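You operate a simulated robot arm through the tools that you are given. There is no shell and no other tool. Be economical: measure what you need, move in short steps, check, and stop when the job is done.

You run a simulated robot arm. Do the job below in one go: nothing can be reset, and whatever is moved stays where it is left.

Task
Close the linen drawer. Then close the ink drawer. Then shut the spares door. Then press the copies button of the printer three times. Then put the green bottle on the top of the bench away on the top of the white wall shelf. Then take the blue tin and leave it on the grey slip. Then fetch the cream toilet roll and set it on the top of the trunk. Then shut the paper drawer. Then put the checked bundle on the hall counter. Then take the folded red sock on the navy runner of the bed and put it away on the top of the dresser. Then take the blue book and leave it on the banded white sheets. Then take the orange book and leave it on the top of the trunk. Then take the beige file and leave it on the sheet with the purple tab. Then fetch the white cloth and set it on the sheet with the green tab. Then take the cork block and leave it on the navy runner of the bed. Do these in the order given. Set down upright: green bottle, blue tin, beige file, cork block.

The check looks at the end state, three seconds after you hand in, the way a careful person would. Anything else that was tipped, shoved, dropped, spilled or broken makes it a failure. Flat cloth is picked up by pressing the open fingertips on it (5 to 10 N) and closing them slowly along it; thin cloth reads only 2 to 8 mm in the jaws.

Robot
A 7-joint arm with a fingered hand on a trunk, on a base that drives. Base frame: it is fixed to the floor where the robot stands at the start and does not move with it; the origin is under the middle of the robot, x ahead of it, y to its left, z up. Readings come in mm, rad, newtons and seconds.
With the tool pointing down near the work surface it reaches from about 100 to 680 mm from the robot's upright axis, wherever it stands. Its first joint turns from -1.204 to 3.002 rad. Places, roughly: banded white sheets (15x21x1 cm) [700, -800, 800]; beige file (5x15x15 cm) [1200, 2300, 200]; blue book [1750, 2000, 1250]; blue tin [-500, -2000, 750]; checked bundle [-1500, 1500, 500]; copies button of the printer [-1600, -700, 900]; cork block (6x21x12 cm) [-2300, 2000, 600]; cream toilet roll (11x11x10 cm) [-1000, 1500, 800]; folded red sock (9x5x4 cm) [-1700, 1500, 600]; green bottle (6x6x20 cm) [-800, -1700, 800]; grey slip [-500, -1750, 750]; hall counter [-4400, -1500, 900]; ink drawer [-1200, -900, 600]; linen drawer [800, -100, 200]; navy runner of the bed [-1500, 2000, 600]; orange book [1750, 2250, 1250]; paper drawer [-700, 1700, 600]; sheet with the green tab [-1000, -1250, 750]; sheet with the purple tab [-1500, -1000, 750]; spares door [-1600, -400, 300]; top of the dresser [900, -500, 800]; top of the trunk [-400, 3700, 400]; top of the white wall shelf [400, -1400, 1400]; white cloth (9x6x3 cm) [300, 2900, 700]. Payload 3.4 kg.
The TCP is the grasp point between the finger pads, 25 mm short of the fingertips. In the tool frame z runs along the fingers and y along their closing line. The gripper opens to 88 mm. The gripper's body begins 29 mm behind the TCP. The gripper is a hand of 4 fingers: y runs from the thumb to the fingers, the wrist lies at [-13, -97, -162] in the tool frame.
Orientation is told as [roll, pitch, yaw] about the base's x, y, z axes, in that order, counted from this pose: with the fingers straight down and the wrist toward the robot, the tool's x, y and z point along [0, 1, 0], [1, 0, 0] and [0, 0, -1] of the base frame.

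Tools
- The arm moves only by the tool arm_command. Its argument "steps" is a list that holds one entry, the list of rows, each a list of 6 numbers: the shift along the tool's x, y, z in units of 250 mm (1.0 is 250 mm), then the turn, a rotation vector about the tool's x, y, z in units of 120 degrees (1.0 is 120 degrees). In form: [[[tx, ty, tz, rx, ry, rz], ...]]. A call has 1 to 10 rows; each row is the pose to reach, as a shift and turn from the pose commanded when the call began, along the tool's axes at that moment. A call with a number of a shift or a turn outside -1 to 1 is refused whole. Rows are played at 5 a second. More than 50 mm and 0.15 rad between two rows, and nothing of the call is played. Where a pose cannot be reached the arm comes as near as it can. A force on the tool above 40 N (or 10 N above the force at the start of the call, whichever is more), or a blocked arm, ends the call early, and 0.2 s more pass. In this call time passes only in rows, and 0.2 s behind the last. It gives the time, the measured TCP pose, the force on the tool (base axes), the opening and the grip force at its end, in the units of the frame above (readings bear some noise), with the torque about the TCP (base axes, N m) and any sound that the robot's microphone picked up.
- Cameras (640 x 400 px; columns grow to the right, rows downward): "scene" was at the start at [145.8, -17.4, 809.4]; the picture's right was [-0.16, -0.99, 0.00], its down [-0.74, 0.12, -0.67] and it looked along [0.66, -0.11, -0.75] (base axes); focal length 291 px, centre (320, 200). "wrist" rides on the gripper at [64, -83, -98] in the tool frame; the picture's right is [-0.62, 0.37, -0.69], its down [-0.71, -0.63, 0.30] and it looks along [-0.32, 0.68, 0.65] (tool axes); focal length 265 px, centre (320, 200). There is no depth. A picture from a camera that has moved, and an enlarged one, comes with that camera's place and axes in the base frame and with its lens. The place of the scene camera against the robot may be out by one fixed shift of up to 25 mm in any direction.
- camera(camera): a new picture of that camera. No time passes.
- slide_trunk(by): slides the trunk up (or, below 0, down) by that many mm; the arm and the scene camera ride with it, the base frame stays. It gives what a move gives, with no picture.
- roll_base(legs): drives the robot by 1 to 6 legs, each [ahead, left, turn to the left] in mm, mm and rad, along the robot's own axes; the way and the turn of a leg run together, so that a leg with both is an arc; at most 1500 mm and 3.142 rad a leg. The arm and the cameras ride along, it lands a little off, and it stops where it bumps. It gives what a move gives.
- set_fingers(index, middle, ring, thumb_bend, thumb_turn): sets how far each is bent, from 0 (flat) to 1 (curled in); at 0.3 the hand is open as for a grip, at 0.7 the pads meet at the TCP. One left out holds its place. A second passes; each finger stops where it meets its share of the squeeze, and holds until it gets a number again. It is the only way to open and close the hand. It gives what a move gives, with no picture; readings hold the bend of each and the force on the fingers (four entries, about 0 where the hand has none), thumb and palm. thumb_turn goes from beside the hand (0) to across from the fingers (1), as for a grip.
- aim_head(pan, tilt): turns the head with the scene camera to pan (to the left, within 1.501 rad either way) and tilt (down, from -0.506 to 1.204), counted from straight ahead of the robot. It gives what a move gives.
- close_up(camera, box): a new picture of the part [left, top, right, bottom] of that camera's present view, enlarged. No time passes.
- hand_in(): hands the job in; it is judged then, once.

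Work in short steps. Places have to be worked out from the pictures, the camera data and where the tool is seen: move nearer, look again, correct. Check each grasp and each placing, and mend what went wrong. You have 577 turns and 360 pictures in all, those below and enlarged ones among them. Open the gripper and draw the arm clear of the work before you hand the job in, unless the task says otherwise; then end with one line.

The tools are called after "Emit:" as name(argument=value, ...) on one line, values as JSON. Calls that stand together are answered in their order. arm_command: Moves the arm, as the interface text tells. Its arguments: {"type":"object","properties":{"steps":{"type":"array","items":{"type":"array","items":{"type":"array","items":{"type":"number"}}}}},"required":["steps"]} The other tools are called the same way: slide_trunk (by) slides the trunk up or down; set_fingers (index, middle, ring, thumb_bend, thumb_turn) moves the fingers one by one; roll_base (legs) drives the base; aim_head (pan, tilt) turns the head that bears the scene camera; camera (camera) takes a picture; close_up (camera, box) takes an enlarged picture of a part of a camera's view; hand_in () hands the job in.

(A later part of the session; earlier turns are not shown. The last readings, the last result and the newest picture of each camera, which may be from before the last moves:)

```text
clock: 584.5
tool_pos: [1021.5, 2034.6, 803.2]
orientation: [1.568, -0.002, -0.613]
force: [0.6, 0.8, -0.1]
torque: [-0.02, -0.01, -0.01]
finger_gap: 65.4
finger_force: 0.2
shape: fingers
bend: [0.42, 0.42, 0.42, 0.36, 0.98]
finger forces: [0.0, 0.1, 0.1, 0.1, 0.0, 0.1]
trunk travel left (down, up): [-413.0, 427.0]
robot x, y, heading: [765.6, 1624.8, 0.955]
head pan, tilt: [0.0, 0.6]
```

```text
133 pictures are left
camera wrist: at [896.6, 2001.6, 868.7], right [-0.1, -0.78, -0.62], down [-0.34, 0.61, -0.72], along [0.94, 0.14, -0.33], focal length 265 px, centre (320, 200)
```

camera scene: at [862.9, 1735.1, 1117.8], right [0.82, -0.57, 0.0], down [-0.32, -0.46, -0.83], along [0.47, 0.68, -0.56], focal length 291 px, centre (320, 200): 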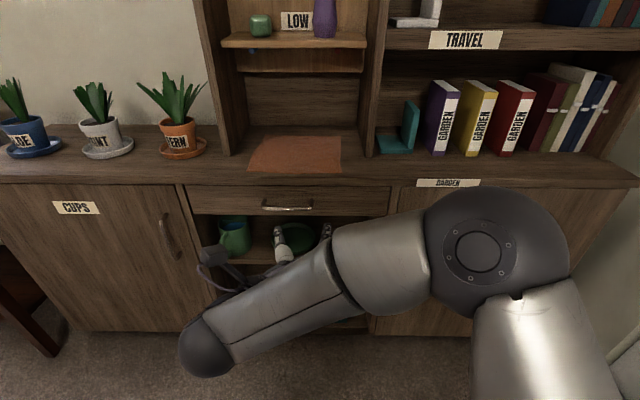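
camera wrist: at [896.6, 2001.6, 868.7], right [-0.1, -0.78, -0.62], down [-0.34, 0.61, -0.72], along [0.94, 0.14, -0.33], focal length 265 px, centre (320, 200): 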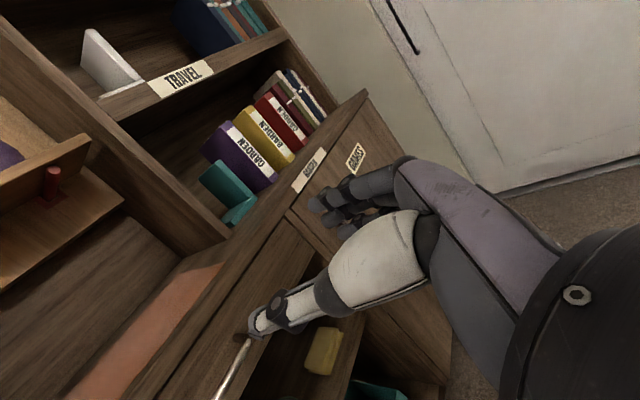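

I lower the trunk so the wrist camera can see into the cubby.

Emit:
slide_trunk(by=-400)

Emit:
camera(camera="scene")

Emit:
camera(camera="wrist")

```text
clock: 588.3
tool_pos: [1022.2, 2034.3, 404.6]
orientation: [1.568, -0.001, -0.612]
force: [0.5, 0.3, 0.4]
torque: [0.01, 0.02, 0.04]
finger_gap: 65.5
finger_force: 0.0
shape: fingers
bend: [0.42, 0.42, 0.42, 0.36, 0.98]
finger forces: [0.0, 0.1, 0.1, 0.0, 0.0, 0.0]
trunk travel left (down, up): [-13.0, 827.0]
robot x, y, heading: [765.3, 1628.7, 0.958]
head pan, tilt: [0.0, 0.6]
```

```text
132 pictures are left
camera scene: at [862.9, 1735.0, 717.8], right [0.82, -0.57, 0.0], down [-0.32, -0.46, -0.83], along [0.47, 0.68, -0.56], focal length 291 px, centre (320, 200)
```

scene: 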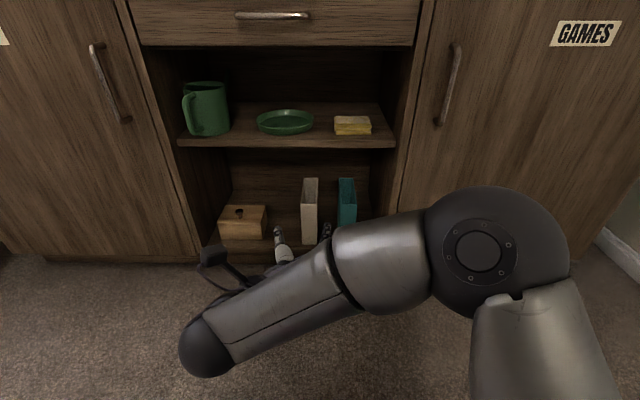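

```text
131 pictures are left
camera wrist: at [896.6, 2001.5, 468.8], right [-0.1, -0.78, -0.62], down [-0.34, 0.61, -0.72], along [0.94, 0.14, -0.33], focal length 265 px, centre (320, 200)
```

wrist: 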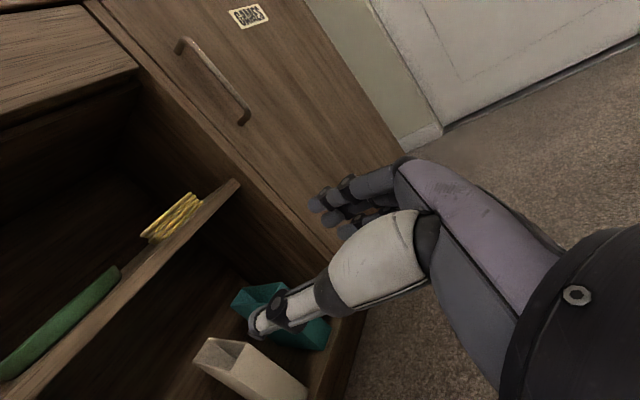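

The beige file stands at u≈-293, v≈2536, shelf z≈136, with room on both sides. I open to ~72 mm, square up, and lower the arm to z≈210.

Emit:
set_fingers(index=0.36, middle=0.36, ring=0.36, thumb_bend=0.33)

Emit:
roll_base(legs=[[0, -8, 0.017]])

Emit:
arm_command(steps=[[[-0.16, 0, 0, 0, 0, 0], [-0.32, 0, 0, 0, 0, 0], [-0.48, 0, 0, 0, 0, 0], [-0.64, 0, 0, 0, 0, 0], [-0.76, 0, 0, 0, 0, 0]]])

Emit:
camera(camera="wrist")

Emit:
camera(camera="scene")

```text
clock: 589.3
tool_pos: [1020.8, 2034.5, 403.4]
orientation: [1.565, -0.002, -0.612]
force: [0.3, -1.0, -0.1]
torque: [0.01, -0.02, 0.01]
finger_gap: 74.8
finger_force: 0.1
shape: fingers
bend: [0.36, 0.36, 0.36, 0.33, 0.98]
finger forces: [0.0, 0.0, 0.0, 0.0, 0.1, 0.1]
trunk travel left (down, up): [-13.0, 827.0]
robot x, y, heading: [767.6, 1629.3, 0.96]
head pan, tilt: [0.0, 0.6]
```

```text
clock: 590.1
tool_pos: [1021.3, 2033.8, 404.6]
orientation: [1.568, -0.002, -0.595]
force: [-0.8, 0.4, -0.7]
torque: [0.02, -0.04, 0.01]
finger_gap: 75.0
finger_force: 0.1
shape: fingers
bend: [0.36, 0.36, 0.36, 0.33, 0.98]
finger forces: [0.0, 0.0, 0.1, 0.0, 0.0, 0.0]
trunk travel left (down, up): [-13.0, 827.0]
robot x, y, heading: [772.1, 1620.5, 0.974]
head pan, tilt: [0.0, 0.6]
```

```text
clock: 591.3
tool_pos: [1023.2, 2032.8, 214.2]
orientation: [1.569, -0.002, -0.595]
force: [-0.8, -0.6, 0.3]
torque: [-0.04, -0.02, -0.02]
finger_gap: 74.8
finger_force: 0.0
shape: fingers
bend: [0.36, 0.36, 0.36, 0.33, 0.98]
finger forces: [0.1, 0.0, 0.1, 0.0, 0.0, 0.0]
trunk travel left (down, up): [-13.0, 827.0]
robot x, y, heading: [769.1, 1619.5, 0.979]
head pan, tilt: [0.0, 0.6]
```

```text
130 pictures are left
camera wrist: at [897.5, 1998.6, 278.3], right [-0.08, -0.78, -0.62], down [-0.35, 0.6, -0.72], along [0.93, 0.16, -0.33], focal length 265 px, centre (320, 200)
```

wrist: 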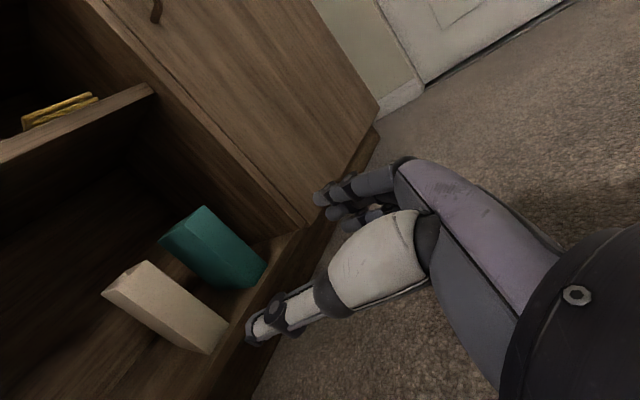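

```text
129 pictures are left
camera scene: at [867.7, 1731.7, 717.8], right [0.83, -0.56, 0.0], down [-0.32, -0.47, -0.83], along [0.46, 0.68, -0.56], focal length 291 px, centre (320, 200)
```

scene: 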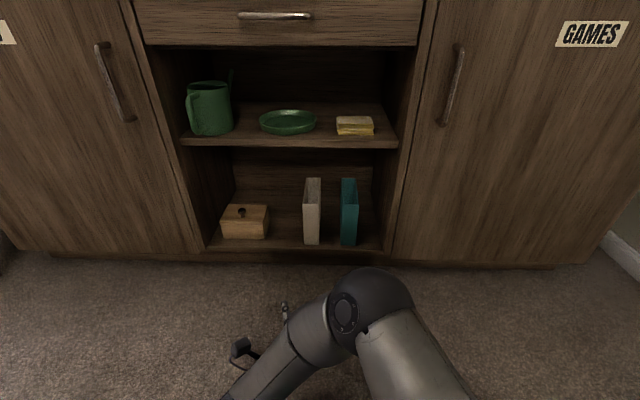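

Refined: file front at u≈-296, v≈2556, z≈105–253. I lower 30 mm more and drive 190 ahead, then look.

Emit:
arm_command(steps=[[[-0.06, -0.02, 0, 0, 0, 0], [-0.12, -0.02, 0, 0, 0, 0]]])

Emit:
roll_base(legs=[[190, 0, 0]])

Emit:
camera(camera="wrist")

Emit:
camera(camera="scene")

```text
clock: 591.9
tool_pos: [1018.1, 2036.7, 183.9]
orientation: [1.567, -0.001, -0.595]
force: [-0.4, -0.2, 0.6]
torque: [0.05, 0.0, 0.01]
finger_gap: 75.0
finger_force: 0.1
shape: fingers
bend: [0.36, 0.36, 0.36, 0.33, 0.98]
finger forces: [0.0, 0.0, 0.1, 0.0, 0.1, 0.0]
trunk travel left (down, up): [-13.0, 827.0]
robot x, y, heading: [768.7, 1622.3, 0.974]
head pan, tilt: [0.0, 0.6]
```

```text
clock: 593.4
tool_pos: [1123.9, 2194.9, 184.3]
orientation: [1.568, 0.0, -0.595]
force: [-0.6, -0.3, 0.1]
torque: [0.0, -0.02, 0.0]
finger_gap: 75.1
finger_force: 0.1
shape: fingers
bend: [0.36, 0.36, 0.36, 0.33, 0.98]
finger forces: [0.0, 0.1, 0.1, 0.0, 0.1, 0.0]
trunk travel left (down, up): [-13.0, 827.0]
robot x, y, heading: [874.7, 1780.1, 0.982]
head pan, tilt: [0.0, 0.6]
```

```text
128 pictures are left
camera wrist: at [999.8, 2160.2, 248.7], right [-0.08, -0.78, -0.62], down [-0.35, 0.6, -0.72], along [0.93, 0.16, -0.33], focal length 265 px, centre (320, 200)
```

wrist: 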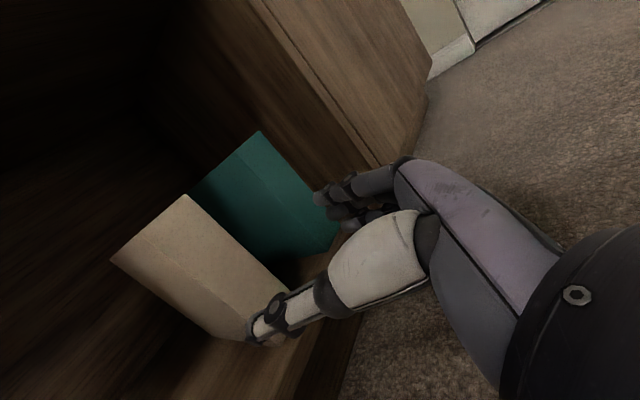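

```text
127 pictures are left
camera scene: at [974.8, 1890.5, 717.7], right [0.83, -0.56, 0.0], down [-0.32, -0.47, -0.83], along [0.46, 0.68, -0.56], focal length 291 px, centre (320, 200)
```

scene: 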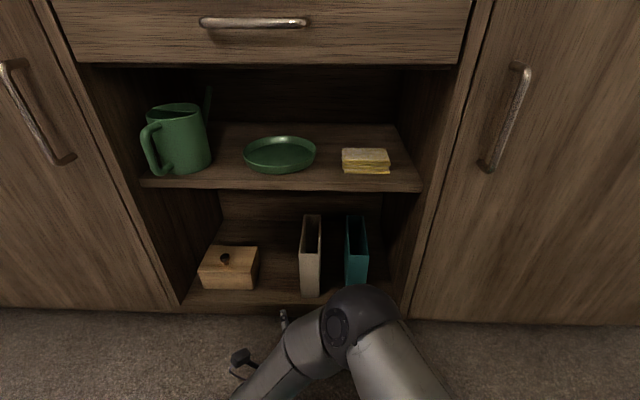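

File at u≈-290, v≈2565. I shift 8 mm right and advance 85 mm.

Emit:
arm_command(steps=[[[0, 0.03, 0.1, 0, 0, 0], [0, 0.03, 0.2, 0, 0, 0], [0, 0.03, 0.28, 0, 0, 0], [0, 0.03, 0.34, 0, 0, 0]]])

Emit:
camera(camera="wrist")

Emit:
close_up(camera="scene", box=[200, 180, 440, 380])

```text
clock: 594.4
tool_pos: [1179.0, 2261.8, 185.6]
orientation: [1.57, -0.002, -0.593]
force: [-0.2, -0.2, -0.7]
torque: [-0.02, -0.01, -0.01]
finger_gap: 74.9
finger_force: 0.0
shape: fingers
bend: [0.36, 0.36, 0.36, 0.33, 0.98]
finger forces: [0.0, 0.0, 0.0, 0.0, 0.1, 0.1]
trunk travel left (down, up): [-13.0, 827.0]
robot x, y, heading: [882.4, 1782.8, 0.977]
head pan, tilt: [0.0, 0.6]
```

```text
126 pictures are left
camera wrist: at [1054.6, 2226.9, 248.7], right [-0.08, -0.78, -0.62], down [-0.35, 0.6, -0.72], along [0.93, 0.16, -0.32], focal length 265 px, centre (320, 200)
```

wrist: 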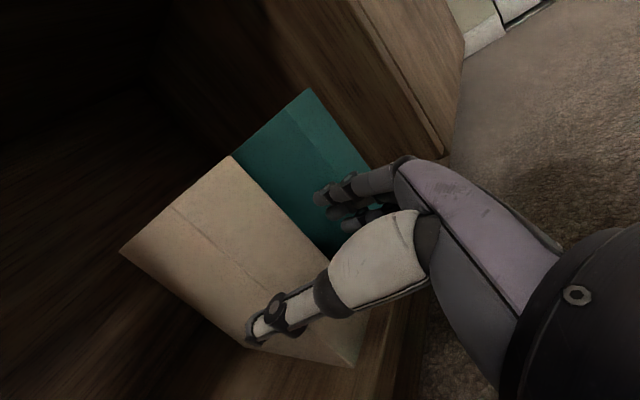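

```text
2.00 times, centred on (320, 280) of scene
camera zoom: at [974.8, 1890.5, 717.7], right [0.83, -0.56, 0.0], down [-0.32, -0.47, -0.83], along [0.46, 0.68, -0.56], focal length 583 px, centre (320, 40)
```

zoom: 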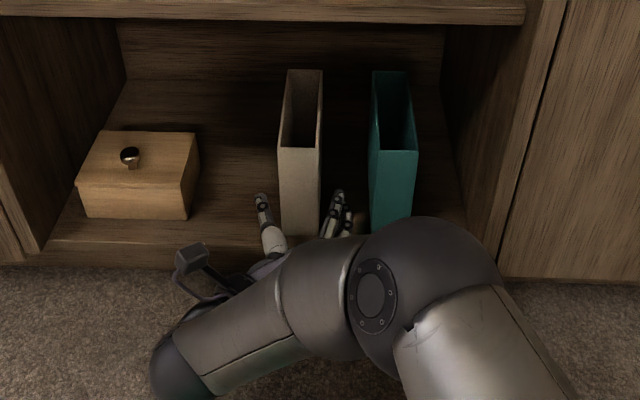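

The file is centred between thumb and fingers. I advance 42 mm more and close.

Emit:
arm_command(steps=[[[0, 0, 0.06, 0, 0, 0], [0, 0, 0.12, 0, 0, 0], [0, 0, 0.17, 0, 0, 0]]])

Emit:
camera(camera="wrist")

```text
clock: 595.2
tool_pos: [1201.9, 2297.8, 184.1]
orientation: [1.567, -0.001, -0.594]
force: [-0.2, 0.0, 0.4]
torque: [-0.02, -0.03, -0.01]
finger_gap: 74.7
finger_force: 0.1
shape: fingers
bend: [0.36, 0.36, 0.36, 0.33, 0.98]
finger forces: [0.1, 0.0, 0.0, 0.0, 0.1, 0.1]
trunk travel left (down, up): [-13.0, 827.0]
robot x, y, heading: [878.9, 1779.8, 0.98]
head pan, tilt: [0.0, 0.6]
```

```text
124 pictures are left
camera wrist: at [1078.0, 2261.9, 248.7], right [-0.08, -0.78, -0.62], down [-0.35, 0.6, -0.72], along [0.93, 0.16, -0.33], focal length 265 px, centre (320, 200)
```

wrist: 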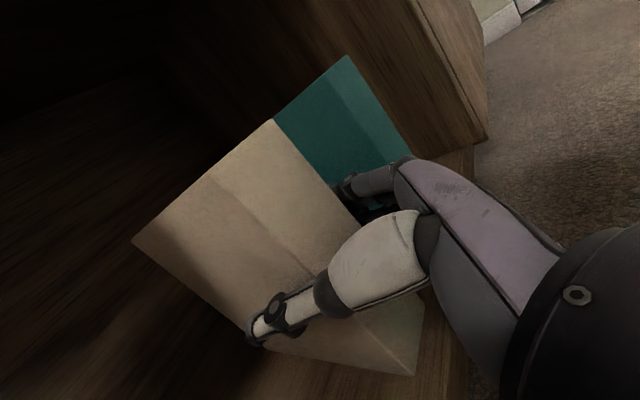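

Good depth. I close the grip and squeeze moderately.

Emit:
set_fingers(index=0.5, middle=0.5, ring=0.5, thumb_bend=0.48)

Emit:
set_fingers(index=0.64, middle=0.64, ring=0.64, thumb_bend=0.6)

Emit:
camera(camera="wrist")

```text
clock: 596.2
tool_pos: [1202.6, 2296.5, 184.0]
orientation: [1.569, -0.001, -0.593]
force: [0.5, 0.7, -1.1]
torque: [0.01, -0.01, -0.06]
finger_gap: 45.3
finger_force: 0.6
shape: fingers
bend: [0.49, 0.5, 0.5, 0.47, 1.0]
finger forces: [0.4, 0.3, 0.1, 0.0, 0.6, 0.0]
trunk travel left (down, up): [-13.0, 827.0]
robot x, y, heading: [878.4, 1780.9, 0.973]
head pan, tilt: [0.0, 0.6]
```

```text
clock: 597.2
tool_pos: [1201.9, 2295.9, 184.3]
orientation: [1.566, -0.002, -0.594]
force: [-0.5, -1.5, 1.6]
torque: [0.0, -0.07, -0.02]
finger_gap: 40.2
finger_force: 14.8
shape: fingers
bend: [0.55, 0.57, 0.57, 0.5, 1.0]
finger forces: [5.4, 5.0, 4.8, 0.1, 14.6, 0.1]
trunk travel left (down, up): [-13.0, 827.0]
robot x, y, heading: [880.8, 1781.7, 0.977]
head pan, tilt: [0.0, 0.6]
```

```text
123 pictures are left
camera wrist: at [1077.8, 2261.7, 248.8], right [-0.08, -0.78, -0.62], down [-0.35, 0.6, -0.72], along [0.93, 0.16, -0.32], focal length 265 px, centre (320, 200)
```

wrist: 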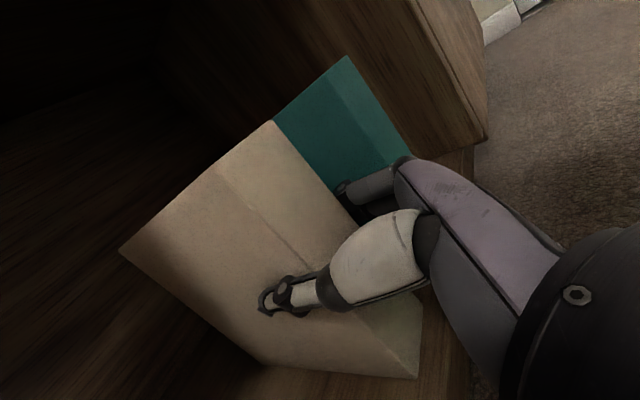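

I lift 15 mm and check.

Emit:
slide_trunk(by=16)

Emit:
camera(camera="wrist")

```text
clock: 597.9
tool_pos: [1202.2, 2296.0, 199.6]
orientation: [1.569, -0.001, -0.593]
force: [-0.5, 0.1, -0.9]
torque: [-0.07, 0.03, -0.02]
finger_gap: 40.1
finger_force: 14.6
shape: fingers
bend: [0.55, 0.58, 0.57, 0.5, 0.99]
finger forces: [5.4, 4.9, 4.5, 0.0, 14.8, 0.1]
trunk travel left (down, up): [-29.0, 811.0]
robot x, y, heading: [879.7, 1779.7, 0.974]
head pan, tilt: [0.0, 0.6]
```

```text
122 pictures are left
camera wrist: at [1077.8, 2261.8, 264.5], right [-0.08, -0.78, -0.62], down [-0.35, 0.6, -0.72], along [0.93, 0.16, -0.33], focal length 265 px, centre (320, 200)
```

wrist: 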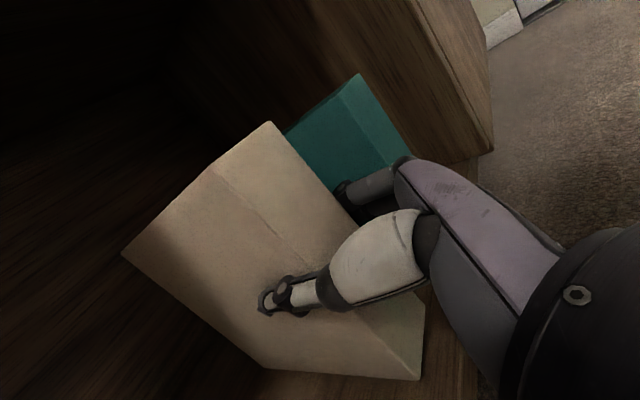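

The file is lifted. I back out, raise it, turn around and drive to the printer cabinet.

Emit:
roll_base(legs=[[-450, 0, 0]])

Emit:
slide_trunk(by=400)

Emit:
slide_trunk(by=350)

Emit:
roll_base(legs=[[0, 0, 3.14], [1150, -190, 0], [1100, -190, 0]])

Emit:
aim_head(pan=0.0, tilt=0.5)

Emit:
camera(camera="scene")

Emit:
camera(camera="wrist")

```text
clock: 600.6
tool_pos: [949.5, 1923.1, 199.6]
orientation: [1.566, -0.002, -0.59]
force: [-0.3, -0.4, -1.4]
torque: [-0.03, 0.02, -0.03]
finger_gap: 40.1
finger_force: 15.0
shape: fingers
bend: [0.55, 0.58, 0.57, 0.5, 0.99]
finger forces: [5.4, 4.9, 4.5, 0.0, 14.7, 0.0]
trunk travel left (down, up): [-29.0, 811.0]
robot x, y, heading: [629.0, 1403.3, 0.983]
head pan, tilt: [0.0, 0.6]
```

```text
clock: 604.4
tool_pos: [949.3, 1922.9, 599.6]
orientation: [1.568, -0.002, -0.591]
force: [0.4, -0.3, -1.6]
torque: [-0.04, 0.05, -0.01]
finger_gap: 40.1
finger_force: 14.6
shape: fingers
bend: [0.55, 0.58, 0.57, 0.5, 0.99]
finger forces: [5.5, 4.9, 4.5, 0.1, 14.7, 0.0]
trunk travel left (down, up): [-429.0, 411.0]
robot x, y, heading: [628.7, 1407.9, 0.977]
head pan, tilt: [0.0, 0.6]
```

```text
clock: 607.8
tool_pos: [949.5, 1924.8, 949.8]
orientation: [1.567, -0.002, -0.591]
force: [-0.4, 0.6, -1.7]
torque: [-0.08, 0.04, 0.01]
finger_gap: 39.9
finger_force: 14.3
shape: fingers
bend: [0.55, 0.58, 0.57, 0.5, 0.99]
finger forces: [5.4, 4.9, 4.5, 0.0, 14.7, 0.1]
trunk travel left (down, up): [-779.0, 61.0]
robot x, y, heading: [628.4, 1406.4, 0.983]
head pan, tilt: [0.0, 0.6]
```

```text
clock: 626.2
tool_pos: [-1253.5, -734.8, 948.0]
orientation: [1.567, -0.001, 2.558]
force: [-0.5, 0.8, -1.4]
torque: [0.08, -0.05, -0.02]
finger_gap: 39.8
finger_force: 14.2
shape: fingers
bend: [0.55, 0.58, 0.57, 0.5, 0.99]
finger forces: [5.3, 4.7, 4.4, 0.0, 14.2, 0.0]
trunk travel left (down, up): [-779.0, 61.0]
robot x, y, heading: [-936.2, -217.0, -2.156]
head pan, tilt: [0.0, 0.6]
```

```text
clock: 626.9
tool_pos: [-1254.6, -734.6, 950.9]
orientation: [1.567, -0.001, 2.558]
force: [0.5, 0.7, -1.0]
torque: [0.05, -0.02, 0.02]
finger_gap: 39.9
finger_force: 14.4
shape: fingers
bend: [0.55, 0.58, 0.57, 0.5, 0.99]
finger forces: [5.3, 4.6, 4.4, 0.1, 14.2, 0.1]
trunk travel left (down, up): [-779.0, 61.0]
robot x, y, heading: [-939.0, -218.1, -2.155]
head pan, tilt: [0.0, 0.499]
```

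```text
121 pictures are left
camera scene: at [-995.9, -338.5, 1492.8], right [-0.83, 0.55, 0.0], down [0.26, 0.4, -0.88], along [-0.48, -0.73, -0.48], focal length 291 px, centre (320, 200)
```

scene: 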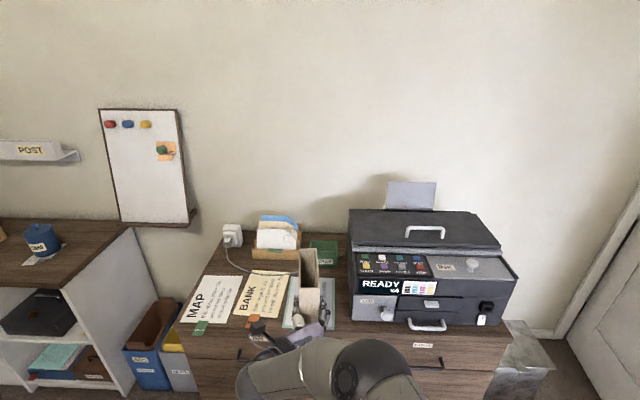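

```text
120 pictures are left
camera wrist: at [-1131.0, -699.4, 1014.5], right [0.08, 0.78, -0.62], down [0.36, -0.6, -0.72], along [-0.93, -0.17, -0.33], focal length 265 px, centre (320, 200)
```

wrist: 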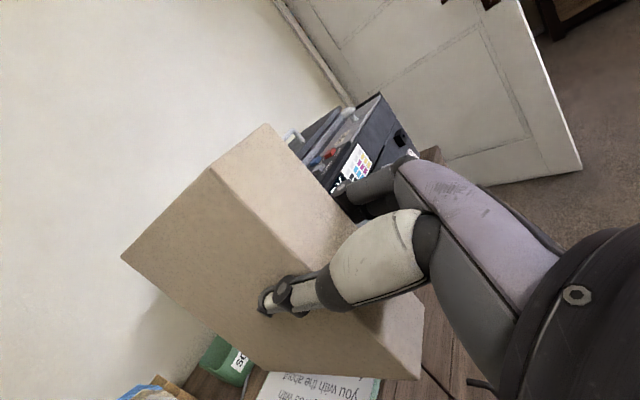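

I zoom in to locate the purple-tab sheet relative to the held file.

Emit:
close_up(camera="scene", box=[170, 200, 370, 350])

```text
2.67 times, centred on (270, 275) of scene
camera zoom: at [-995.9, -338.5, 1492.8], right [-0.83, 0.55, 0.0], down [0.26, 0.4, -0.88], along [-0.48, -0.73, -0.48], focal length 777 px, centre (453, 0)
```

zoom: 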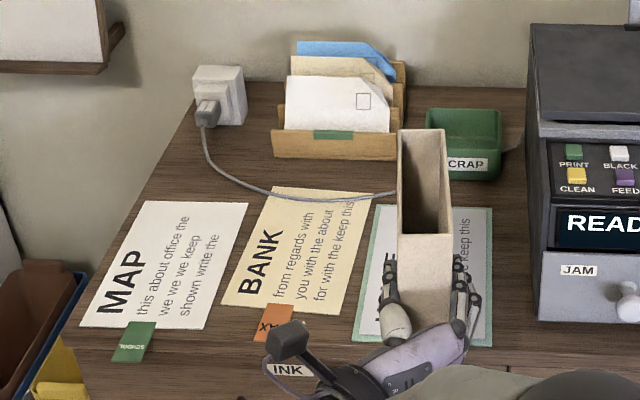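

The sheet spans about 150×210 mm, centred near f≈1500, l≈-582. I move ahead 100 and left 28, lower, and re-check.

Emit:
roll_base(legs=[[100, 28, 0]])

Emit:
slide_trunk(by=-85)

Emit:
camera(camera="wrist")

Emit:
close_up(camera="scene", box=[170, 200, 410, 380])

```text
clock: 628.1
tool_pos: [-1285.5, -831.9, 949.8]
orientation: [1.567, -0.002, 2.554]
force: [-0.1, 0.7, -1.2]
torque: [0.09, -0.03, 0.0]
finger_gap: 40.1
finger_force: 14.1
shape: fingers
bend: [0.55, 0.58, 0.57, 0.5, 0.99]
finger forces: [5.4, 4.7, 4.5, 0.1, 14.3, 0.0]
trunk travel left (down, up): [-779.0, 61.0]
robot x, y, heading: [-966.6, -313.3, -2.156]
head pan, tilt: [0.0, 0.499]
```

```text
clock: 629.3
tool_pos: [-1285.0, -829.7, 865.0]
orientation: [1.568, -0.003, 2.555]
force: [-0.1, 0.1, -1.6]
torque: [0.07, -0.02, -0.01]
finger_gap: 40.2
finger_force: 14.7
shape: fingers
bend: [0.55, 0.58, 0.57, 0.5, 0.99]
finger forces: [5.3, 4.6, 4.3, 0.0, 14.3, 0.1]
trunk travel left (down, up): [-694.0, 146.0]
robot x, y, heading: [-963.3, -312.3, -2.157]
head pan, tilt: [0.0, 0.499]
```

```text
118 pictures are left
camera wrist: at [-1162.0, -795.8, 929.7], right [0.08, 0.78, -0.62], down [0.36, -0.6, -0.72], along [-0.93, -0.17, -0.33], focal length 265 px, centre (320, 200)
```

wrist: 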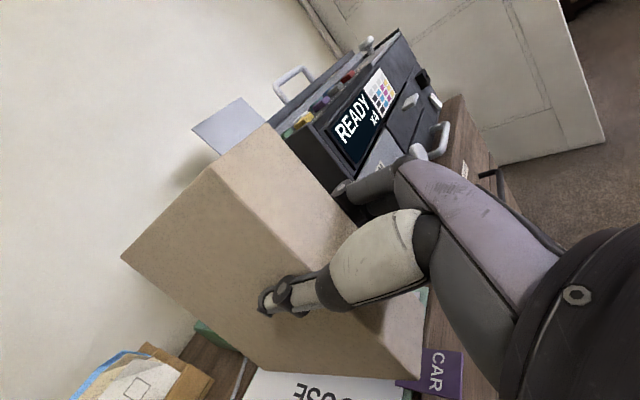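

```text
2.22 times, centred on (290, 290) of scene
camera zoom: at [-1026.3, -435.0, 1407.8], right [-0.83, 0.55, 0.0], down [0.26, 0.4, -0.88], along [-0.49, -0.73, -0.48], focal length 647 px, centre (387, 0)
```

zoom: 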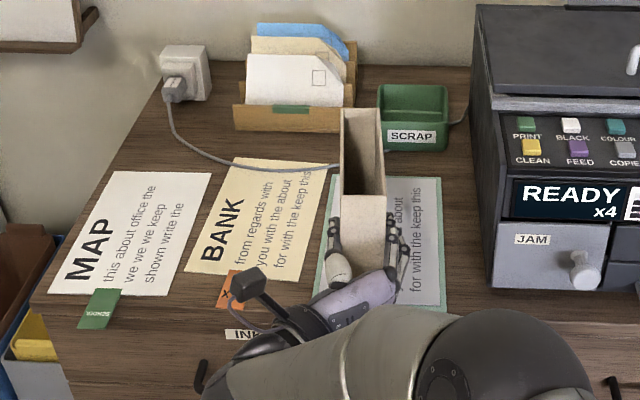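

The file is over the sheet; I move 35 mm ahead to centre it in depth, then lower slowly.

Emit:
roll_base(legs=[[35, 0, 0]])

Emit:
slide_trunk(by=-25)

Emit:
camera(camera="wrist")

Emit:
close_up(camera="scene", box=[170, 200, 410, 380])

```text
clock: 630.1
tool_pos: [-1306.3, -860.3, 863.7]
orientation: [1.566, -0.002, 2.555]
force: [0.2, -0.9, -1.5]
torque: [0.07, -0.03, 0.0]
finger_gap: 40.3
finger_force: 14.2
shape: fingers
bend: [0.55, 0.58, 0.57, 0.5, 0.99]
finger forces: [5.2, 4.7, 4.4, 0.0, 14.3, 0.1]
trunk travel left (down, up): [-694.0, 146.0]
robot x, y, heading: [-987.9, -338.4, -2.157]
head pan, tilt: [0.0, 0.499]
```

```text
clock: 630.8
tool_pos: [-1304.1, -859.5, 840.1]
orientation: [1.568, -0.002, 2.555]
force: [0.6, -0.4, -1.2]
torque: [0.07, -0.01, -0.04]
finger_gap: 40.0
finger_force: 14.1
shape: fingers
bend: [0.55, 0.58, 0.57, 0.5, 0.99]
finger forces: [5.4, 4.7, 4.4, 0.0, 14.3, 0.0]
trunk travel left (down, up): [-669.0, 171.0]
robot x, y, heading: [-982.9, -338.9, -2.155]
head pan, tilt: [0.0, 0.499]
```

```text
116 pictures are left
camera wrist: at [-1180.7, -824.1, 904.7], right [0.08, 0.78, -0.62], down [0.36, -0.6, -0.72], along [-0.93, -0.17, -0.33], focal length 265 px, centre (320, 200)
```

wrist: 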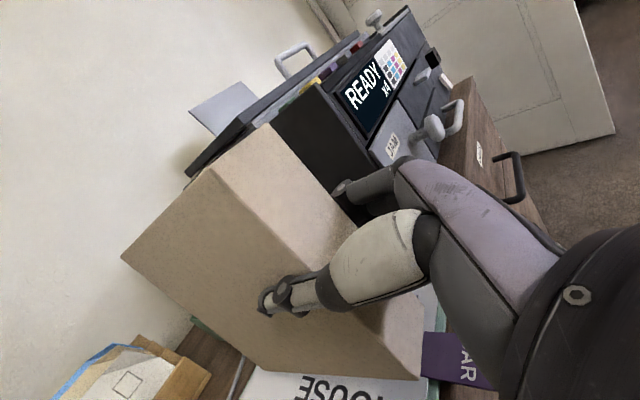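

```text
2.22 times, centred on (290, 290) of scene
camera zoom: at [-1045.1, -463.3, 1382.8], right [-0.83, 0.55, 0.0], down [0.26, 0.4, -0.88], along [-0.49, -0.73, -0.48], focal length 647 px, centre (387, 0)
```

zoom: 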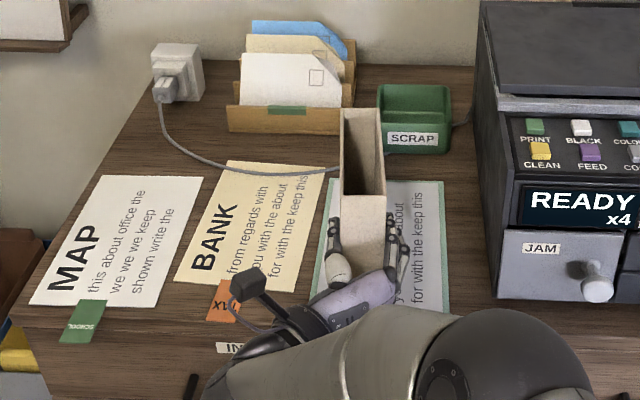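

I shift 14 mm right to centre it laterally, then lower in small steps.

Emit:
roll_base(legs=[[0, -14, 0]])

Emit:
arm_command(steps=[[[-0.02, 0, 0, 0, 0, 0], [-0.036, 0, 0, 0, 0, 0], [-0.048, 0, 0, 0, 0, 0], [-0.06, 0, 0, 0, 0, 0]]])

```text
clock: 631.6
tool_pos: [-1315.9, -851.1, 840.1]
orientation: [1.568, -0.003, 2.557]
force: [-0.9, 0.4, -0.8]
torque: [0.02, -0.01, 0.01]
finger_gap: 39.9
finger_force: 14.8
shape: fingers
bend: [0.55, 0.58, 0.57, 0.5, 0.99]
finger forces: [5.2, 4.7, 4.4, 0.0, 14.3, 0.1]
trunk travel left (down, up): [-669.0, 171.0]
robot x, y, heading: [-996.1, -335.2, -2.154]
head pan, tilt: [0.0, 0.499]
```

```text
clock: 632.6
tool_pos: [-1315.8, -851.1, 823.7]
orientation: [1.567, -0.002, 2.558]
force: [1.4, 0.5, -1.2]
torque: [0.05, -0.05, -0.01]
finger_gap: 40.0
finger_force: 14.7
shape: fingers
bend: [0.55, 0.58, 0.57, 0.5, 0.99]
finger forces: [5.3, 4.7, 4.4, 0.1, 14.3, 0.1]
trunk travel left (down, up): [-669.0, 171.0]
robot x, y, heading: [-997.5, -332.8, -2.157]
head pan, tilt: [0.0, 0.499]
```

No contact yet at 824. I continue in 2–3 mm steps.

Emit:
arm_command(steps=[[[-0.01, 0, 0, 0, 0, 0], [-0.02, 0, 0, 0, 0, 0], [-0.03, 0, 0, 0, 0, 0]]])

Emit:
camera(camera="wrist")

```text
clock: 633.4
tool_pos: [-1316.1, -852.1, 818.5]
orientation: [1.566, -0.003, 2.558]
force: [0.5, -0.4, -1.6]
torque: [0.06, -0.02, -0.01]
finger_gap: 40.0
finger_force: 14.2
shape: fingers
bend: [0.55, 0.58, 0.57, 0.5, 0.99]
finger forces: [5.3, 4.6, 4.4, 0.0, 14.2, 0.0]
trunk travel left (down, up): [-669.0, 171.0]
robot x, y, heading: [-999.3, -332.4, -2.156]
head pan, tilt: [0.0, 0.499]
```

```text
114 pictures are left
camera wrist: at [-1193.1, -816.1, 882.6], right [0.08, 0.78, -0.62], down [0.36, -0.6, -0.72], along [-0.93, -0.17, -0.33], focal length 265 px, centre (320, 200)
```

wrist: 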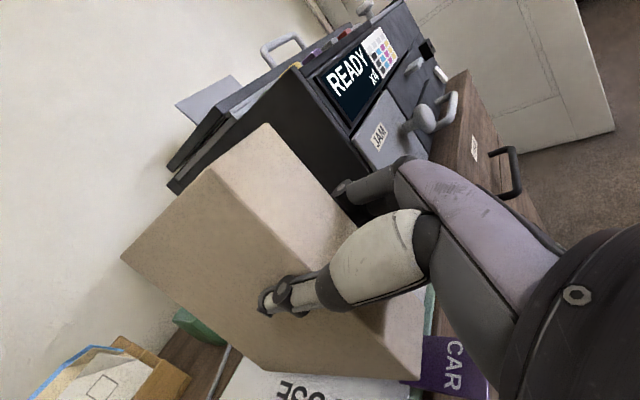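

The file's front bottom edge coincides with the sheet's front edge, so I move 22 mm further in before setting down.

Emit:
roll_base(legs=[[22, 0, 0]])

Emit:
arm_command(steps=[[[-0.01, 0, 0, 0, 0, 0], [-0.02, 0, 0, 0, 0, 0]]])

Emit:
camera(camera="wrist")

```text
clock: 634.2
tool_pos: [-1330.0, -870.4, 818.0]
orientation: [1.565, -0.001, 2.557]
force: [-0.9, 0.0, -1.5]
torque: [0.08, 0.03, 0.0]
finger_gap: 40.2
finger_force: 14.4
shape: fingers
bend: [0.55, 0.58, 0.57, 0.5, 0.99]
finger forces: [5.3, 4.7, 4.4, 0.1, 14.2, 0.0]
trunk travel left (down, up): [-669.0, 171.0]
robot x, y, heading: [-1010.9, -354.7, -2.159]
head pan, tilt: [0.0, 0.499]
```

```text
clock: 634.8
tool_pos: [-1329.8, -871.3, 811.5]
orientation: [1.566, -0.002, 2.556]
force: [-0.5, 0.0, -1.2]
torque: [0.1, -0.03, -0.05]
finger_gap: 40.0
finger_force: 14.3
shape: fingers
bend: [0.55, 0.58, 0.57, 0.5, 0.99]
finger forces: [5.3, 4.7, 4.3, 0.0, 14.3, 0.1]
trunk travel left (down, up): [-669.0, 171.0]
robot x, y, heading: [-1012.0, -352.8, -2.156]
head pan, tilt: [0.0, 0.499]
```

```text
113 pictures are left
camera wrist: at [-1205.4, -835.1, 877.1], right [0.08, 0.78, -0.62], down [0.36, -0.6, -0.72], along [-0.93, -0.17, -0.33], focal length 265 px, centre (320, 200)
```

wrist: 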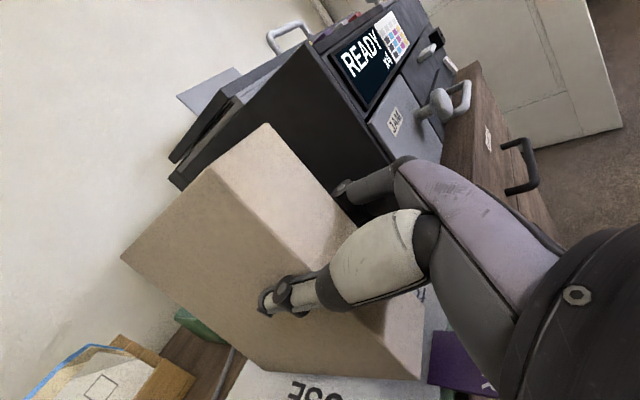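

Good placement. I keep lowering to contact.

Emit:
arm_command(steps=[[[-0.01, 0, 0, 0, 0, 0], [-0.02, 0, 0, 0, 0, 0], [-0.03, 0, 0, 0, 0, 0]]])

```text
clock: 635.6
tool_pos: [-1328.8, -869.7, 805.0]
orientation: [1.568, -0.003, 2.558]
force: [0.3, 0.7, -1.7]
torque: [0.06, -0.03, 0.0]
finger_gap: 40.2
finger_force: 14.5
shape: fingers
bend: [0.55, 0.58, 0.57, 0.5, 0.99]
finger forces: [5.2, 4.6, 4.3, 0.0, 14.3, 0.0]
trunk travel left (down, up): [-669.0, 171.0]
robot x, y, heading: [-1008.8, -352.4, -2.16]
head pan, tilt: [0.0, 0.499]
```

Emit:
arm_command(steps=[[[-0.01, 0, 0, 0, 0, 0], [-0.02, 0, 0, 0, 0, 0], [-0.03, 0, 0, 0, 0, 0]]])

Emit:
camera(camera="wrist")

```text
clock: 636.4
tool_pos: [-1329.0, -869.6, 796.5]
orientation: [1.565, -0.001, 2.557]
force: [0.6, 0.8, -0.8]
torque: [0.07, -0.04, 0.01]
finger_gap: 40.0
finger_force: 14.4
shape: fingers
bend: [0.55, 0.58, 0.57, 0.5, 0.99]
finger forces: [5.3, 4.6, 4.4, 0.0, 14.3, 0.0]
trunk travel left (down, up): [-669.0, 171.0]
robot x, y, heading: [-1008.7, -351.0, -2.156]
head pan, tilt: [0.0, 0.499]
```

```text
112 pictures are left
camera wrist: at [-1205.9, -834.7, 862.4], right [0.08, 0.78, -0.62], down [0.36, -0.6, -0.72], along [-0.93, -0.17, -0.33], focal length 265 px, centre (320, 200)
```

wrist: 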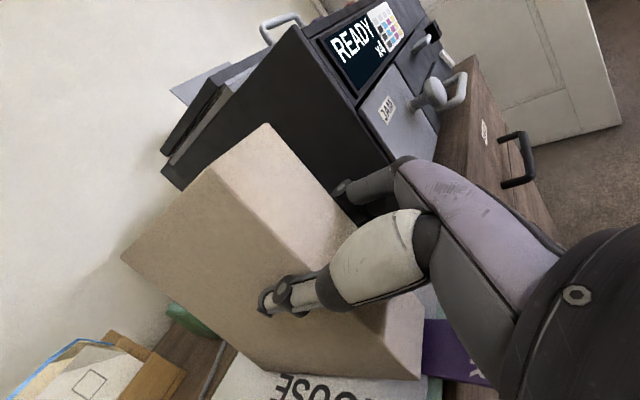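

Still above the counter. I check the clearance behind (SCRAP box) with the scene camera.

Emit:
close_up(camera="scene", box=[200, 180, 400, 330])

```text
2.67 times, centred on (300, 255) of scene
camera zoom: at [-1069.6, -474.5, 1382.8], right [-0.83, 0.55, 0.0], down [0.26, 0.4, -0.88], along [-0.49, -0.73, -0.48], focal length 777 px, centre (373, 53)
```

zoom: 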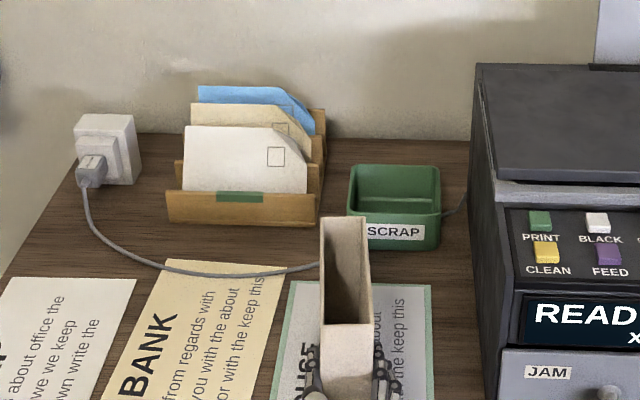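

The file has spare room toward the back of the sheet. I move 18 mm further in and continue lowering.

Emit:
roll_base(legs=[[18, 0, 0]])

Emit:
arm_command(steps=[[[-0.01, 0, 0, 0, 0, 0], [-0.02, 0, 0, 0, 0, 0], [-0.03, 0, 0, 0, 0, 0]]])

Emit:
camera(camera="wrist")

```text
clock: 637.2
tool_pos: [-1339.1, -884.6, 797.0]
orientation: [1.565, -0.002, 2.557]
force: [-0.5, -0.4, -0.9]
torque: [0.06, -0.02, -0.03]
finger_gap: 40.1
finger_force: 13.9
shape: fingers
bend: [0.55, 0.58, 0.57, 0.5, 0.99]
finger forces: [5.3, 4.8, 4.5, 0.0, 14.4, 0.0]
trunk travel left (down, up): [-669.0, 171.0]
robot x, y, heading: [-1017.9, -368.6, -2.155]
head pan, tilt: [0.0, 0.499]
```

```text
clock: 638.0
tool_pos: [-1339.5, -884.2, 790.9]
orientation: [1.566, -0.001, 2.558]
force: [0.0, 0.0, 0.0]
torque: [0.0, 0.02, -0.04]
finger_gap: 40.0
finger_force: 14.7
shape: fingers
bend: [0.55, 0.58, 0.58, 0.5, 0.99]
finger forces: [5.6, 4.7, 4.2, 0.0, 14.4, 0.0]
trunk travel left (down, up): [-669.0, 171.0]
robot x, y, heading: [-1021.4, -367.4, -2.157]
head pan, tilt: [0.0, 0.499]
```

```text
110 pictures are left
camera wrist: at [-1215.3, -849.1, 855.3], right [0.08, 0.78, -0.62], down [0.36, -0.6, -0.72], along [-0.93, -0.17, -0.33], focal length 265 px, centre (320, 200)
```

wrist: 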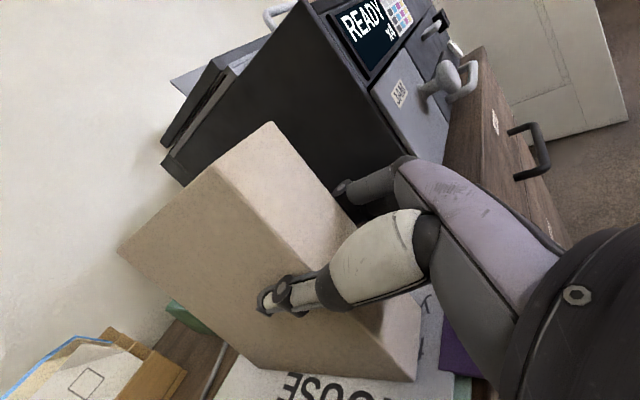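

Contact beginning (weight now supported). 2 mm more, then a gentle release.

Emit:
arm_command(steps=[[[-0.01, 0, 0, 0, 0, 0]]])

Emit:
set_fingers(index=0.48, middle=0.48, ring=0.48, thumb_bend=0.46)

Emit:
set_fingers(index=0.38, middle=0.38, ring=0.38, thumb_bend=0.34)

Emit:
camera(camera="wrist")

```text
clock: 638.4
tool_pos: [-1339.4, -884.0, 789.7]
orientation: [1.572, -0.002, 2.558]
force: [0.5, -1.4, 4.5]
torque: [-0.05, 0.15, -0.02]
finger_gap: 39.9
finger_force: 14.2
shape: fingers
bend: [0.55, 0.58, 0.58, 0.5, 0.99]
finger forces: [5.2, 4.5, 4.2, 0.0, 14.5, 0.1]
trunk travel left (down, up): [-669.0, 171.0]
robot x, y, heading: [-1022.3, -369.5, -2.16]
head pan, tilt: [0.0, 0.499]
```

```text
clock: 639.4
tool_pos: [-1338.6, -883.8, 788.5]
orientation: [1.565, -0.003, 2.557]
force: [0.5, -0.9, -0.3]
torque: [0.01, -0.01, 0.02]
finger_gap: 48.3
finger_force: 0.6
shape: fingers
bend: [0.48, 0.48, 0.48, 0.46, 0.99]
finger forces: [0.1, 0.1, 0.0, 0.0, 0.2, 0.0]
trunk travel left (down, up): [-669.0, 171.0]
robot x, y, heading: [-1018.3, -369.1, -2.156]
head pan, tilt: [0.0, 0.499]
```

```text
clock: 640.4
tool_pos: [-1338.1, -884.5, 789.1]
orientation: [1.569, -0.002, 2.558]
force: [-0.8, -0.1, 0.1]
torque: [-0.05, 0.01, 0.04]
finger_gap: 71.6
finger_force: 0.2
shape: fingers
bend: [0.38, 0.38, 0.38, 0.34, 0.98]
finger forces: [0.1, 0.0, 0.1, 0.1, 0.0, 0.0]
trunk travel left (down, up): [-669.0, 171.0]
robot x, y, heading: [-1017.2, -365.8, -2.152]
head pan, tilt: [0.0, 0.499]
```

```text
109 pictures are left
camera wrist: at [-1215.4, -849.0, 853.1], right [0.08, 0.78, -0.62], down [0.36, -0.6, -0.72], along [-0.93, -0.17, -0.33], focal length 265 px, centre (320, 200)
```

wrist: 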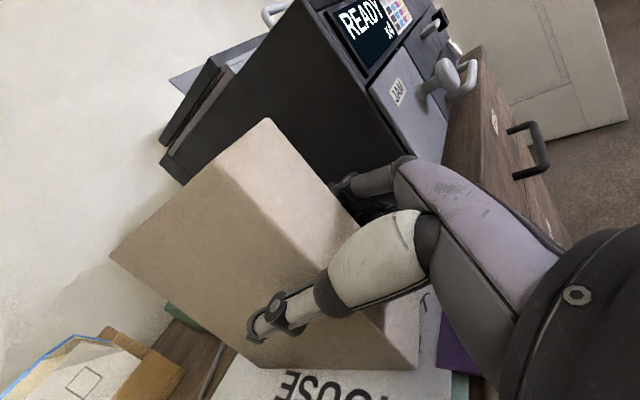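

The file stands on the sheet. I withdraw straight back.

Emit:
arm_command(steps=[[[0, 0, -0.08, 0, 0, 0], [0, 0, -0.16, 0, 0, 0], [0, 0, -0.26, 0, 0, 0], [0.04, 0, -0.38, 0, 0, 0], [0.1, 0, -0.5, 0, 0, 0]]])

Emit:
roll_base(legs=[[-250, 0, 0]])

Emit:
camera(camera="scene")

```text
clock: 641.6
tool_pos: [-1269.7, -783.1, 814.4]
orientation: [1.568, -0.004, 2.554]
force: [0.0, -0.1, -0.6]
torque: [0.02, 0.01, 0.02]
finger_gap: 71.8
finger_force: 0.0
shape: fingers
bend: [0.38, 0.38, 0.38, 0.34, 0.98]
finger forces: [0.0, 0.0, 0.0, 0.1, 0.1, 0.1]
trunk travel left (down, up): [-669.0, 171.0]
robot x, y, heading: [-1016.4, -365.2, -2.153]
head pan, tilt: [0.0, 0.499]
```

```text
clock: 643.4
tool_pos: [-1136.2, -580.2, 814.1]
orientation: [1.567, -0.003, 2.553]
force: [-0.4, 0.5, 0.8]
torque: [-0.02, 0.04, 0.01]
finger_gap: 71.9
finger_force: 0.0
shape: fingers
bend: [0.38, 0.38, 0.38, 0.34, 0.98]
finger forces: [0.1, 0.0, 0.1, 0.1, 0.1, 0.0]
trunk travel left (down, up): [-669.0, 171.0]
robot x, y, heading: [-884.4, -165.4, -2.158]
head pan, tilt: [0.0, 0.499]
```

```text
108 pictures are left
camera scene: at [-944.7, -286.3, 1382.9], right [-0.83, 0.55, 0.0], down [0.27, 0.4, -0.88], along [-0.49, -0.73, -0.48], focal length 291 px, centre (320, 200)
```

scene: 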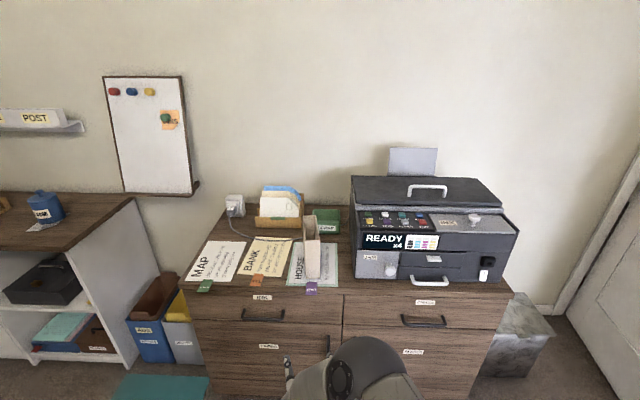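

The file stands on the purple-tab sheet. Next the white cloth on the side table. I turn the hand to point down and drive there.

Emit:
arm_command(steps=[[[0, 0, 0, 0.041, -0.041, -0.041], [0, 0, 0, 0.082, -0.082, -0.082], [0, 0, 0, 0.123, -0.123, -0.123], [0, 0, 0, 0.164, -0.164, -0.164], [0, 0, 0, 0.205, -0.205, -0.205], [0, 0, 0, 0.246, -0.246, -0.246], [0, 0, 0, 0.287, -0.287, -0.287]]])

Emit:
arm_command(steps=[[[0, 0, 0, 0.041, -0.041, -0.041], [0, 0, 0, 0.082, -0.082, -0.082], [0, 0, 0, 0.123, -0.123, -0.123], [0, 0, 0, 0.164, -0.164, -0.164], [0, 0, 0, 0.205, -0.205, -0.205], [0, 0, 0, 0.246, -0.246, -0.246], [0, 0, 0, 0.287, -0.287, -0.287]]])

Emit:
slide_trunk(by=130)

Emit:
roll_base(legs=[[0, 0, 3.135], [1200, 0, 0], [1200, 0, 0], [0, 680, 0]])

Emit:
aim_head(pan=0.0, tilt=0.55)

Emit:
camera(camera="scene")

Emit:
camera(camera="wrist")

```text
clock: 645.0
tool_pos: [-1135.7, -580.4, 813.2]
orientation: [0.782, -0.339, -2.945]
force: [0.9, 0.1, 0.1]
torque: [-0.03, -0.02, 0.04]
finger_gap: 71.7
finger_force: 0.1
shape: fingers
bend: [0.38, 0.38, 0.38, 0.34, 0.98]
finger forces: [0.0, 0.0, 0.0, 0.0, 0.0, 0.0]
trunk travel left (down, up): [-669.0, 171.0]
robot x, y, heading: [-884.7, -164.3, -2.162]
head pan, tilt: [0.0, 0.499]
```

```text
clock: 646.6
tool_pos: [-1141.3, -580.7, 816.2]
orientation: [0.025, 0.003, -2.186]
force: [-0.5, 0.8, -0.4]
torque: [-0.02, 0.02, 0.03]
finger_gap: 71.9
finger_force: 0.1
shape: fingers
bend: [0.38, 0.38, 0.38, 0.34, 0.98]
finger forces: [0.0, 0.0, 0.1, 0.0, 0.0, 0.0]
trunk travel left (down, up): [-669.0, 171.0]
robot x, y, heading: [-886.4, -164.5, -2.161]
head pan, tilt: [0.0, 0.499]
```

```text
clock: 648.1
tool_pos: [-1139.7, -581.2, 948.1]
orientation: [0.028, -0.002, -2.183]
force: [0.2, -0.9, 0.1]
torque: [0.02, -0.01, 0.02]
finger_gap: 71.6
finger_force: 0.1
shape: fingers
bend: [0.38, 0.38, 0.38, 0.34, 0.98]
finger forces: [0.1, 0.0, 0.1, 0.0, 0.0, 0.0]
trunk travel left (down, up): [-799.0, 41.0]
robot x, y, heading: [-882.8, -163.7, -2.159]
head pan, tilt: [0.0, 0.499]
```

```text
clock: 670.8
tool_pos: [13.5, 2693.8, 947.5]
orientation: [0.028, -0.001, 0.988]
force: [-0.3, -0.7, 0.0]
torque: [-0.02, -0.02, -0.01]
finger_gap: 71.6
finger_force: 0.1
shape: fingers
bend: [0.38, 0.38, 0.38, 0.34, 0.98]
finger forces: [0.0, 0.0, 0.1, 0.0, 0.0, 0.0]
trunk travel left (down, up): [-799.0, 41.0]
robot x, y, heading: [-231.4, 2267.4, 1.009]
head pan, tilt: [0.0, 0.499]
```

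```text
clock: 671.4
tool_pos: [15.0, 2693.1, 947.5]
orientation: [0.03, -0.002, 0.984]
force: [0.5, -0.6, -0.2]
torque: [0.02, -0.01, 0.03]
finger_gap: 71.7
finger_force: 0.1
shape: fingers
bend: [0.38, 0.38, 0.38, 0.34, 0.98]
finger forces: [0.0, 0.1, 0.1, 0.0, 0.1, 0.1]
trunk travel left (down, up): [-799.0, 41.0]
robot x, y, heading: [-222.1, 2265.7, 1.018]
head pan, tilt: [0.0, 0.55]
```

```text
107 pictures are left
camera scene: at [-135.4, 2383.0, 1508.3], right [0.85, -0.53, 0.0], down [-0.28, -0.44, -0.85], along [0.45, 0.72, -0.52], focal length 291 px, centre (320, 200)
```

scene: 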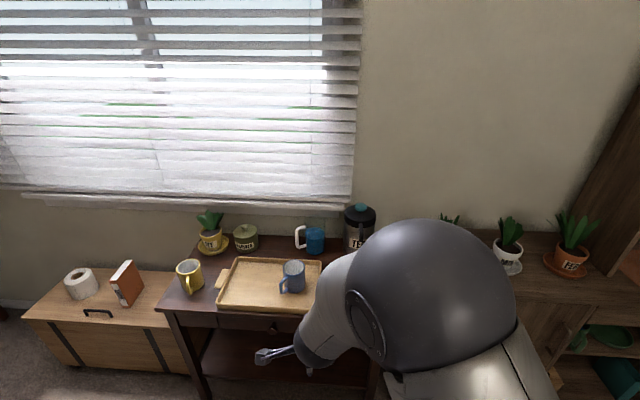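

```text
106 pictures are left
camera wrist: at [-81.9, 2657.5, 1048.5], right [0.74, -0.05, 0.67], down [0.24, -0.91, -0.33], along [0.63, 0.4, -0.66], focal length 265 px, centre (320, 200)
```

wrist: 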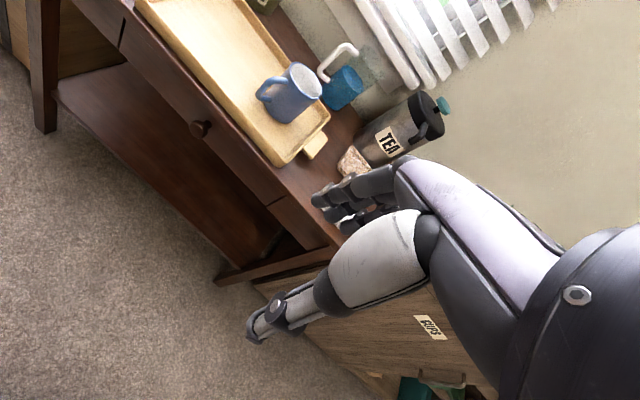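

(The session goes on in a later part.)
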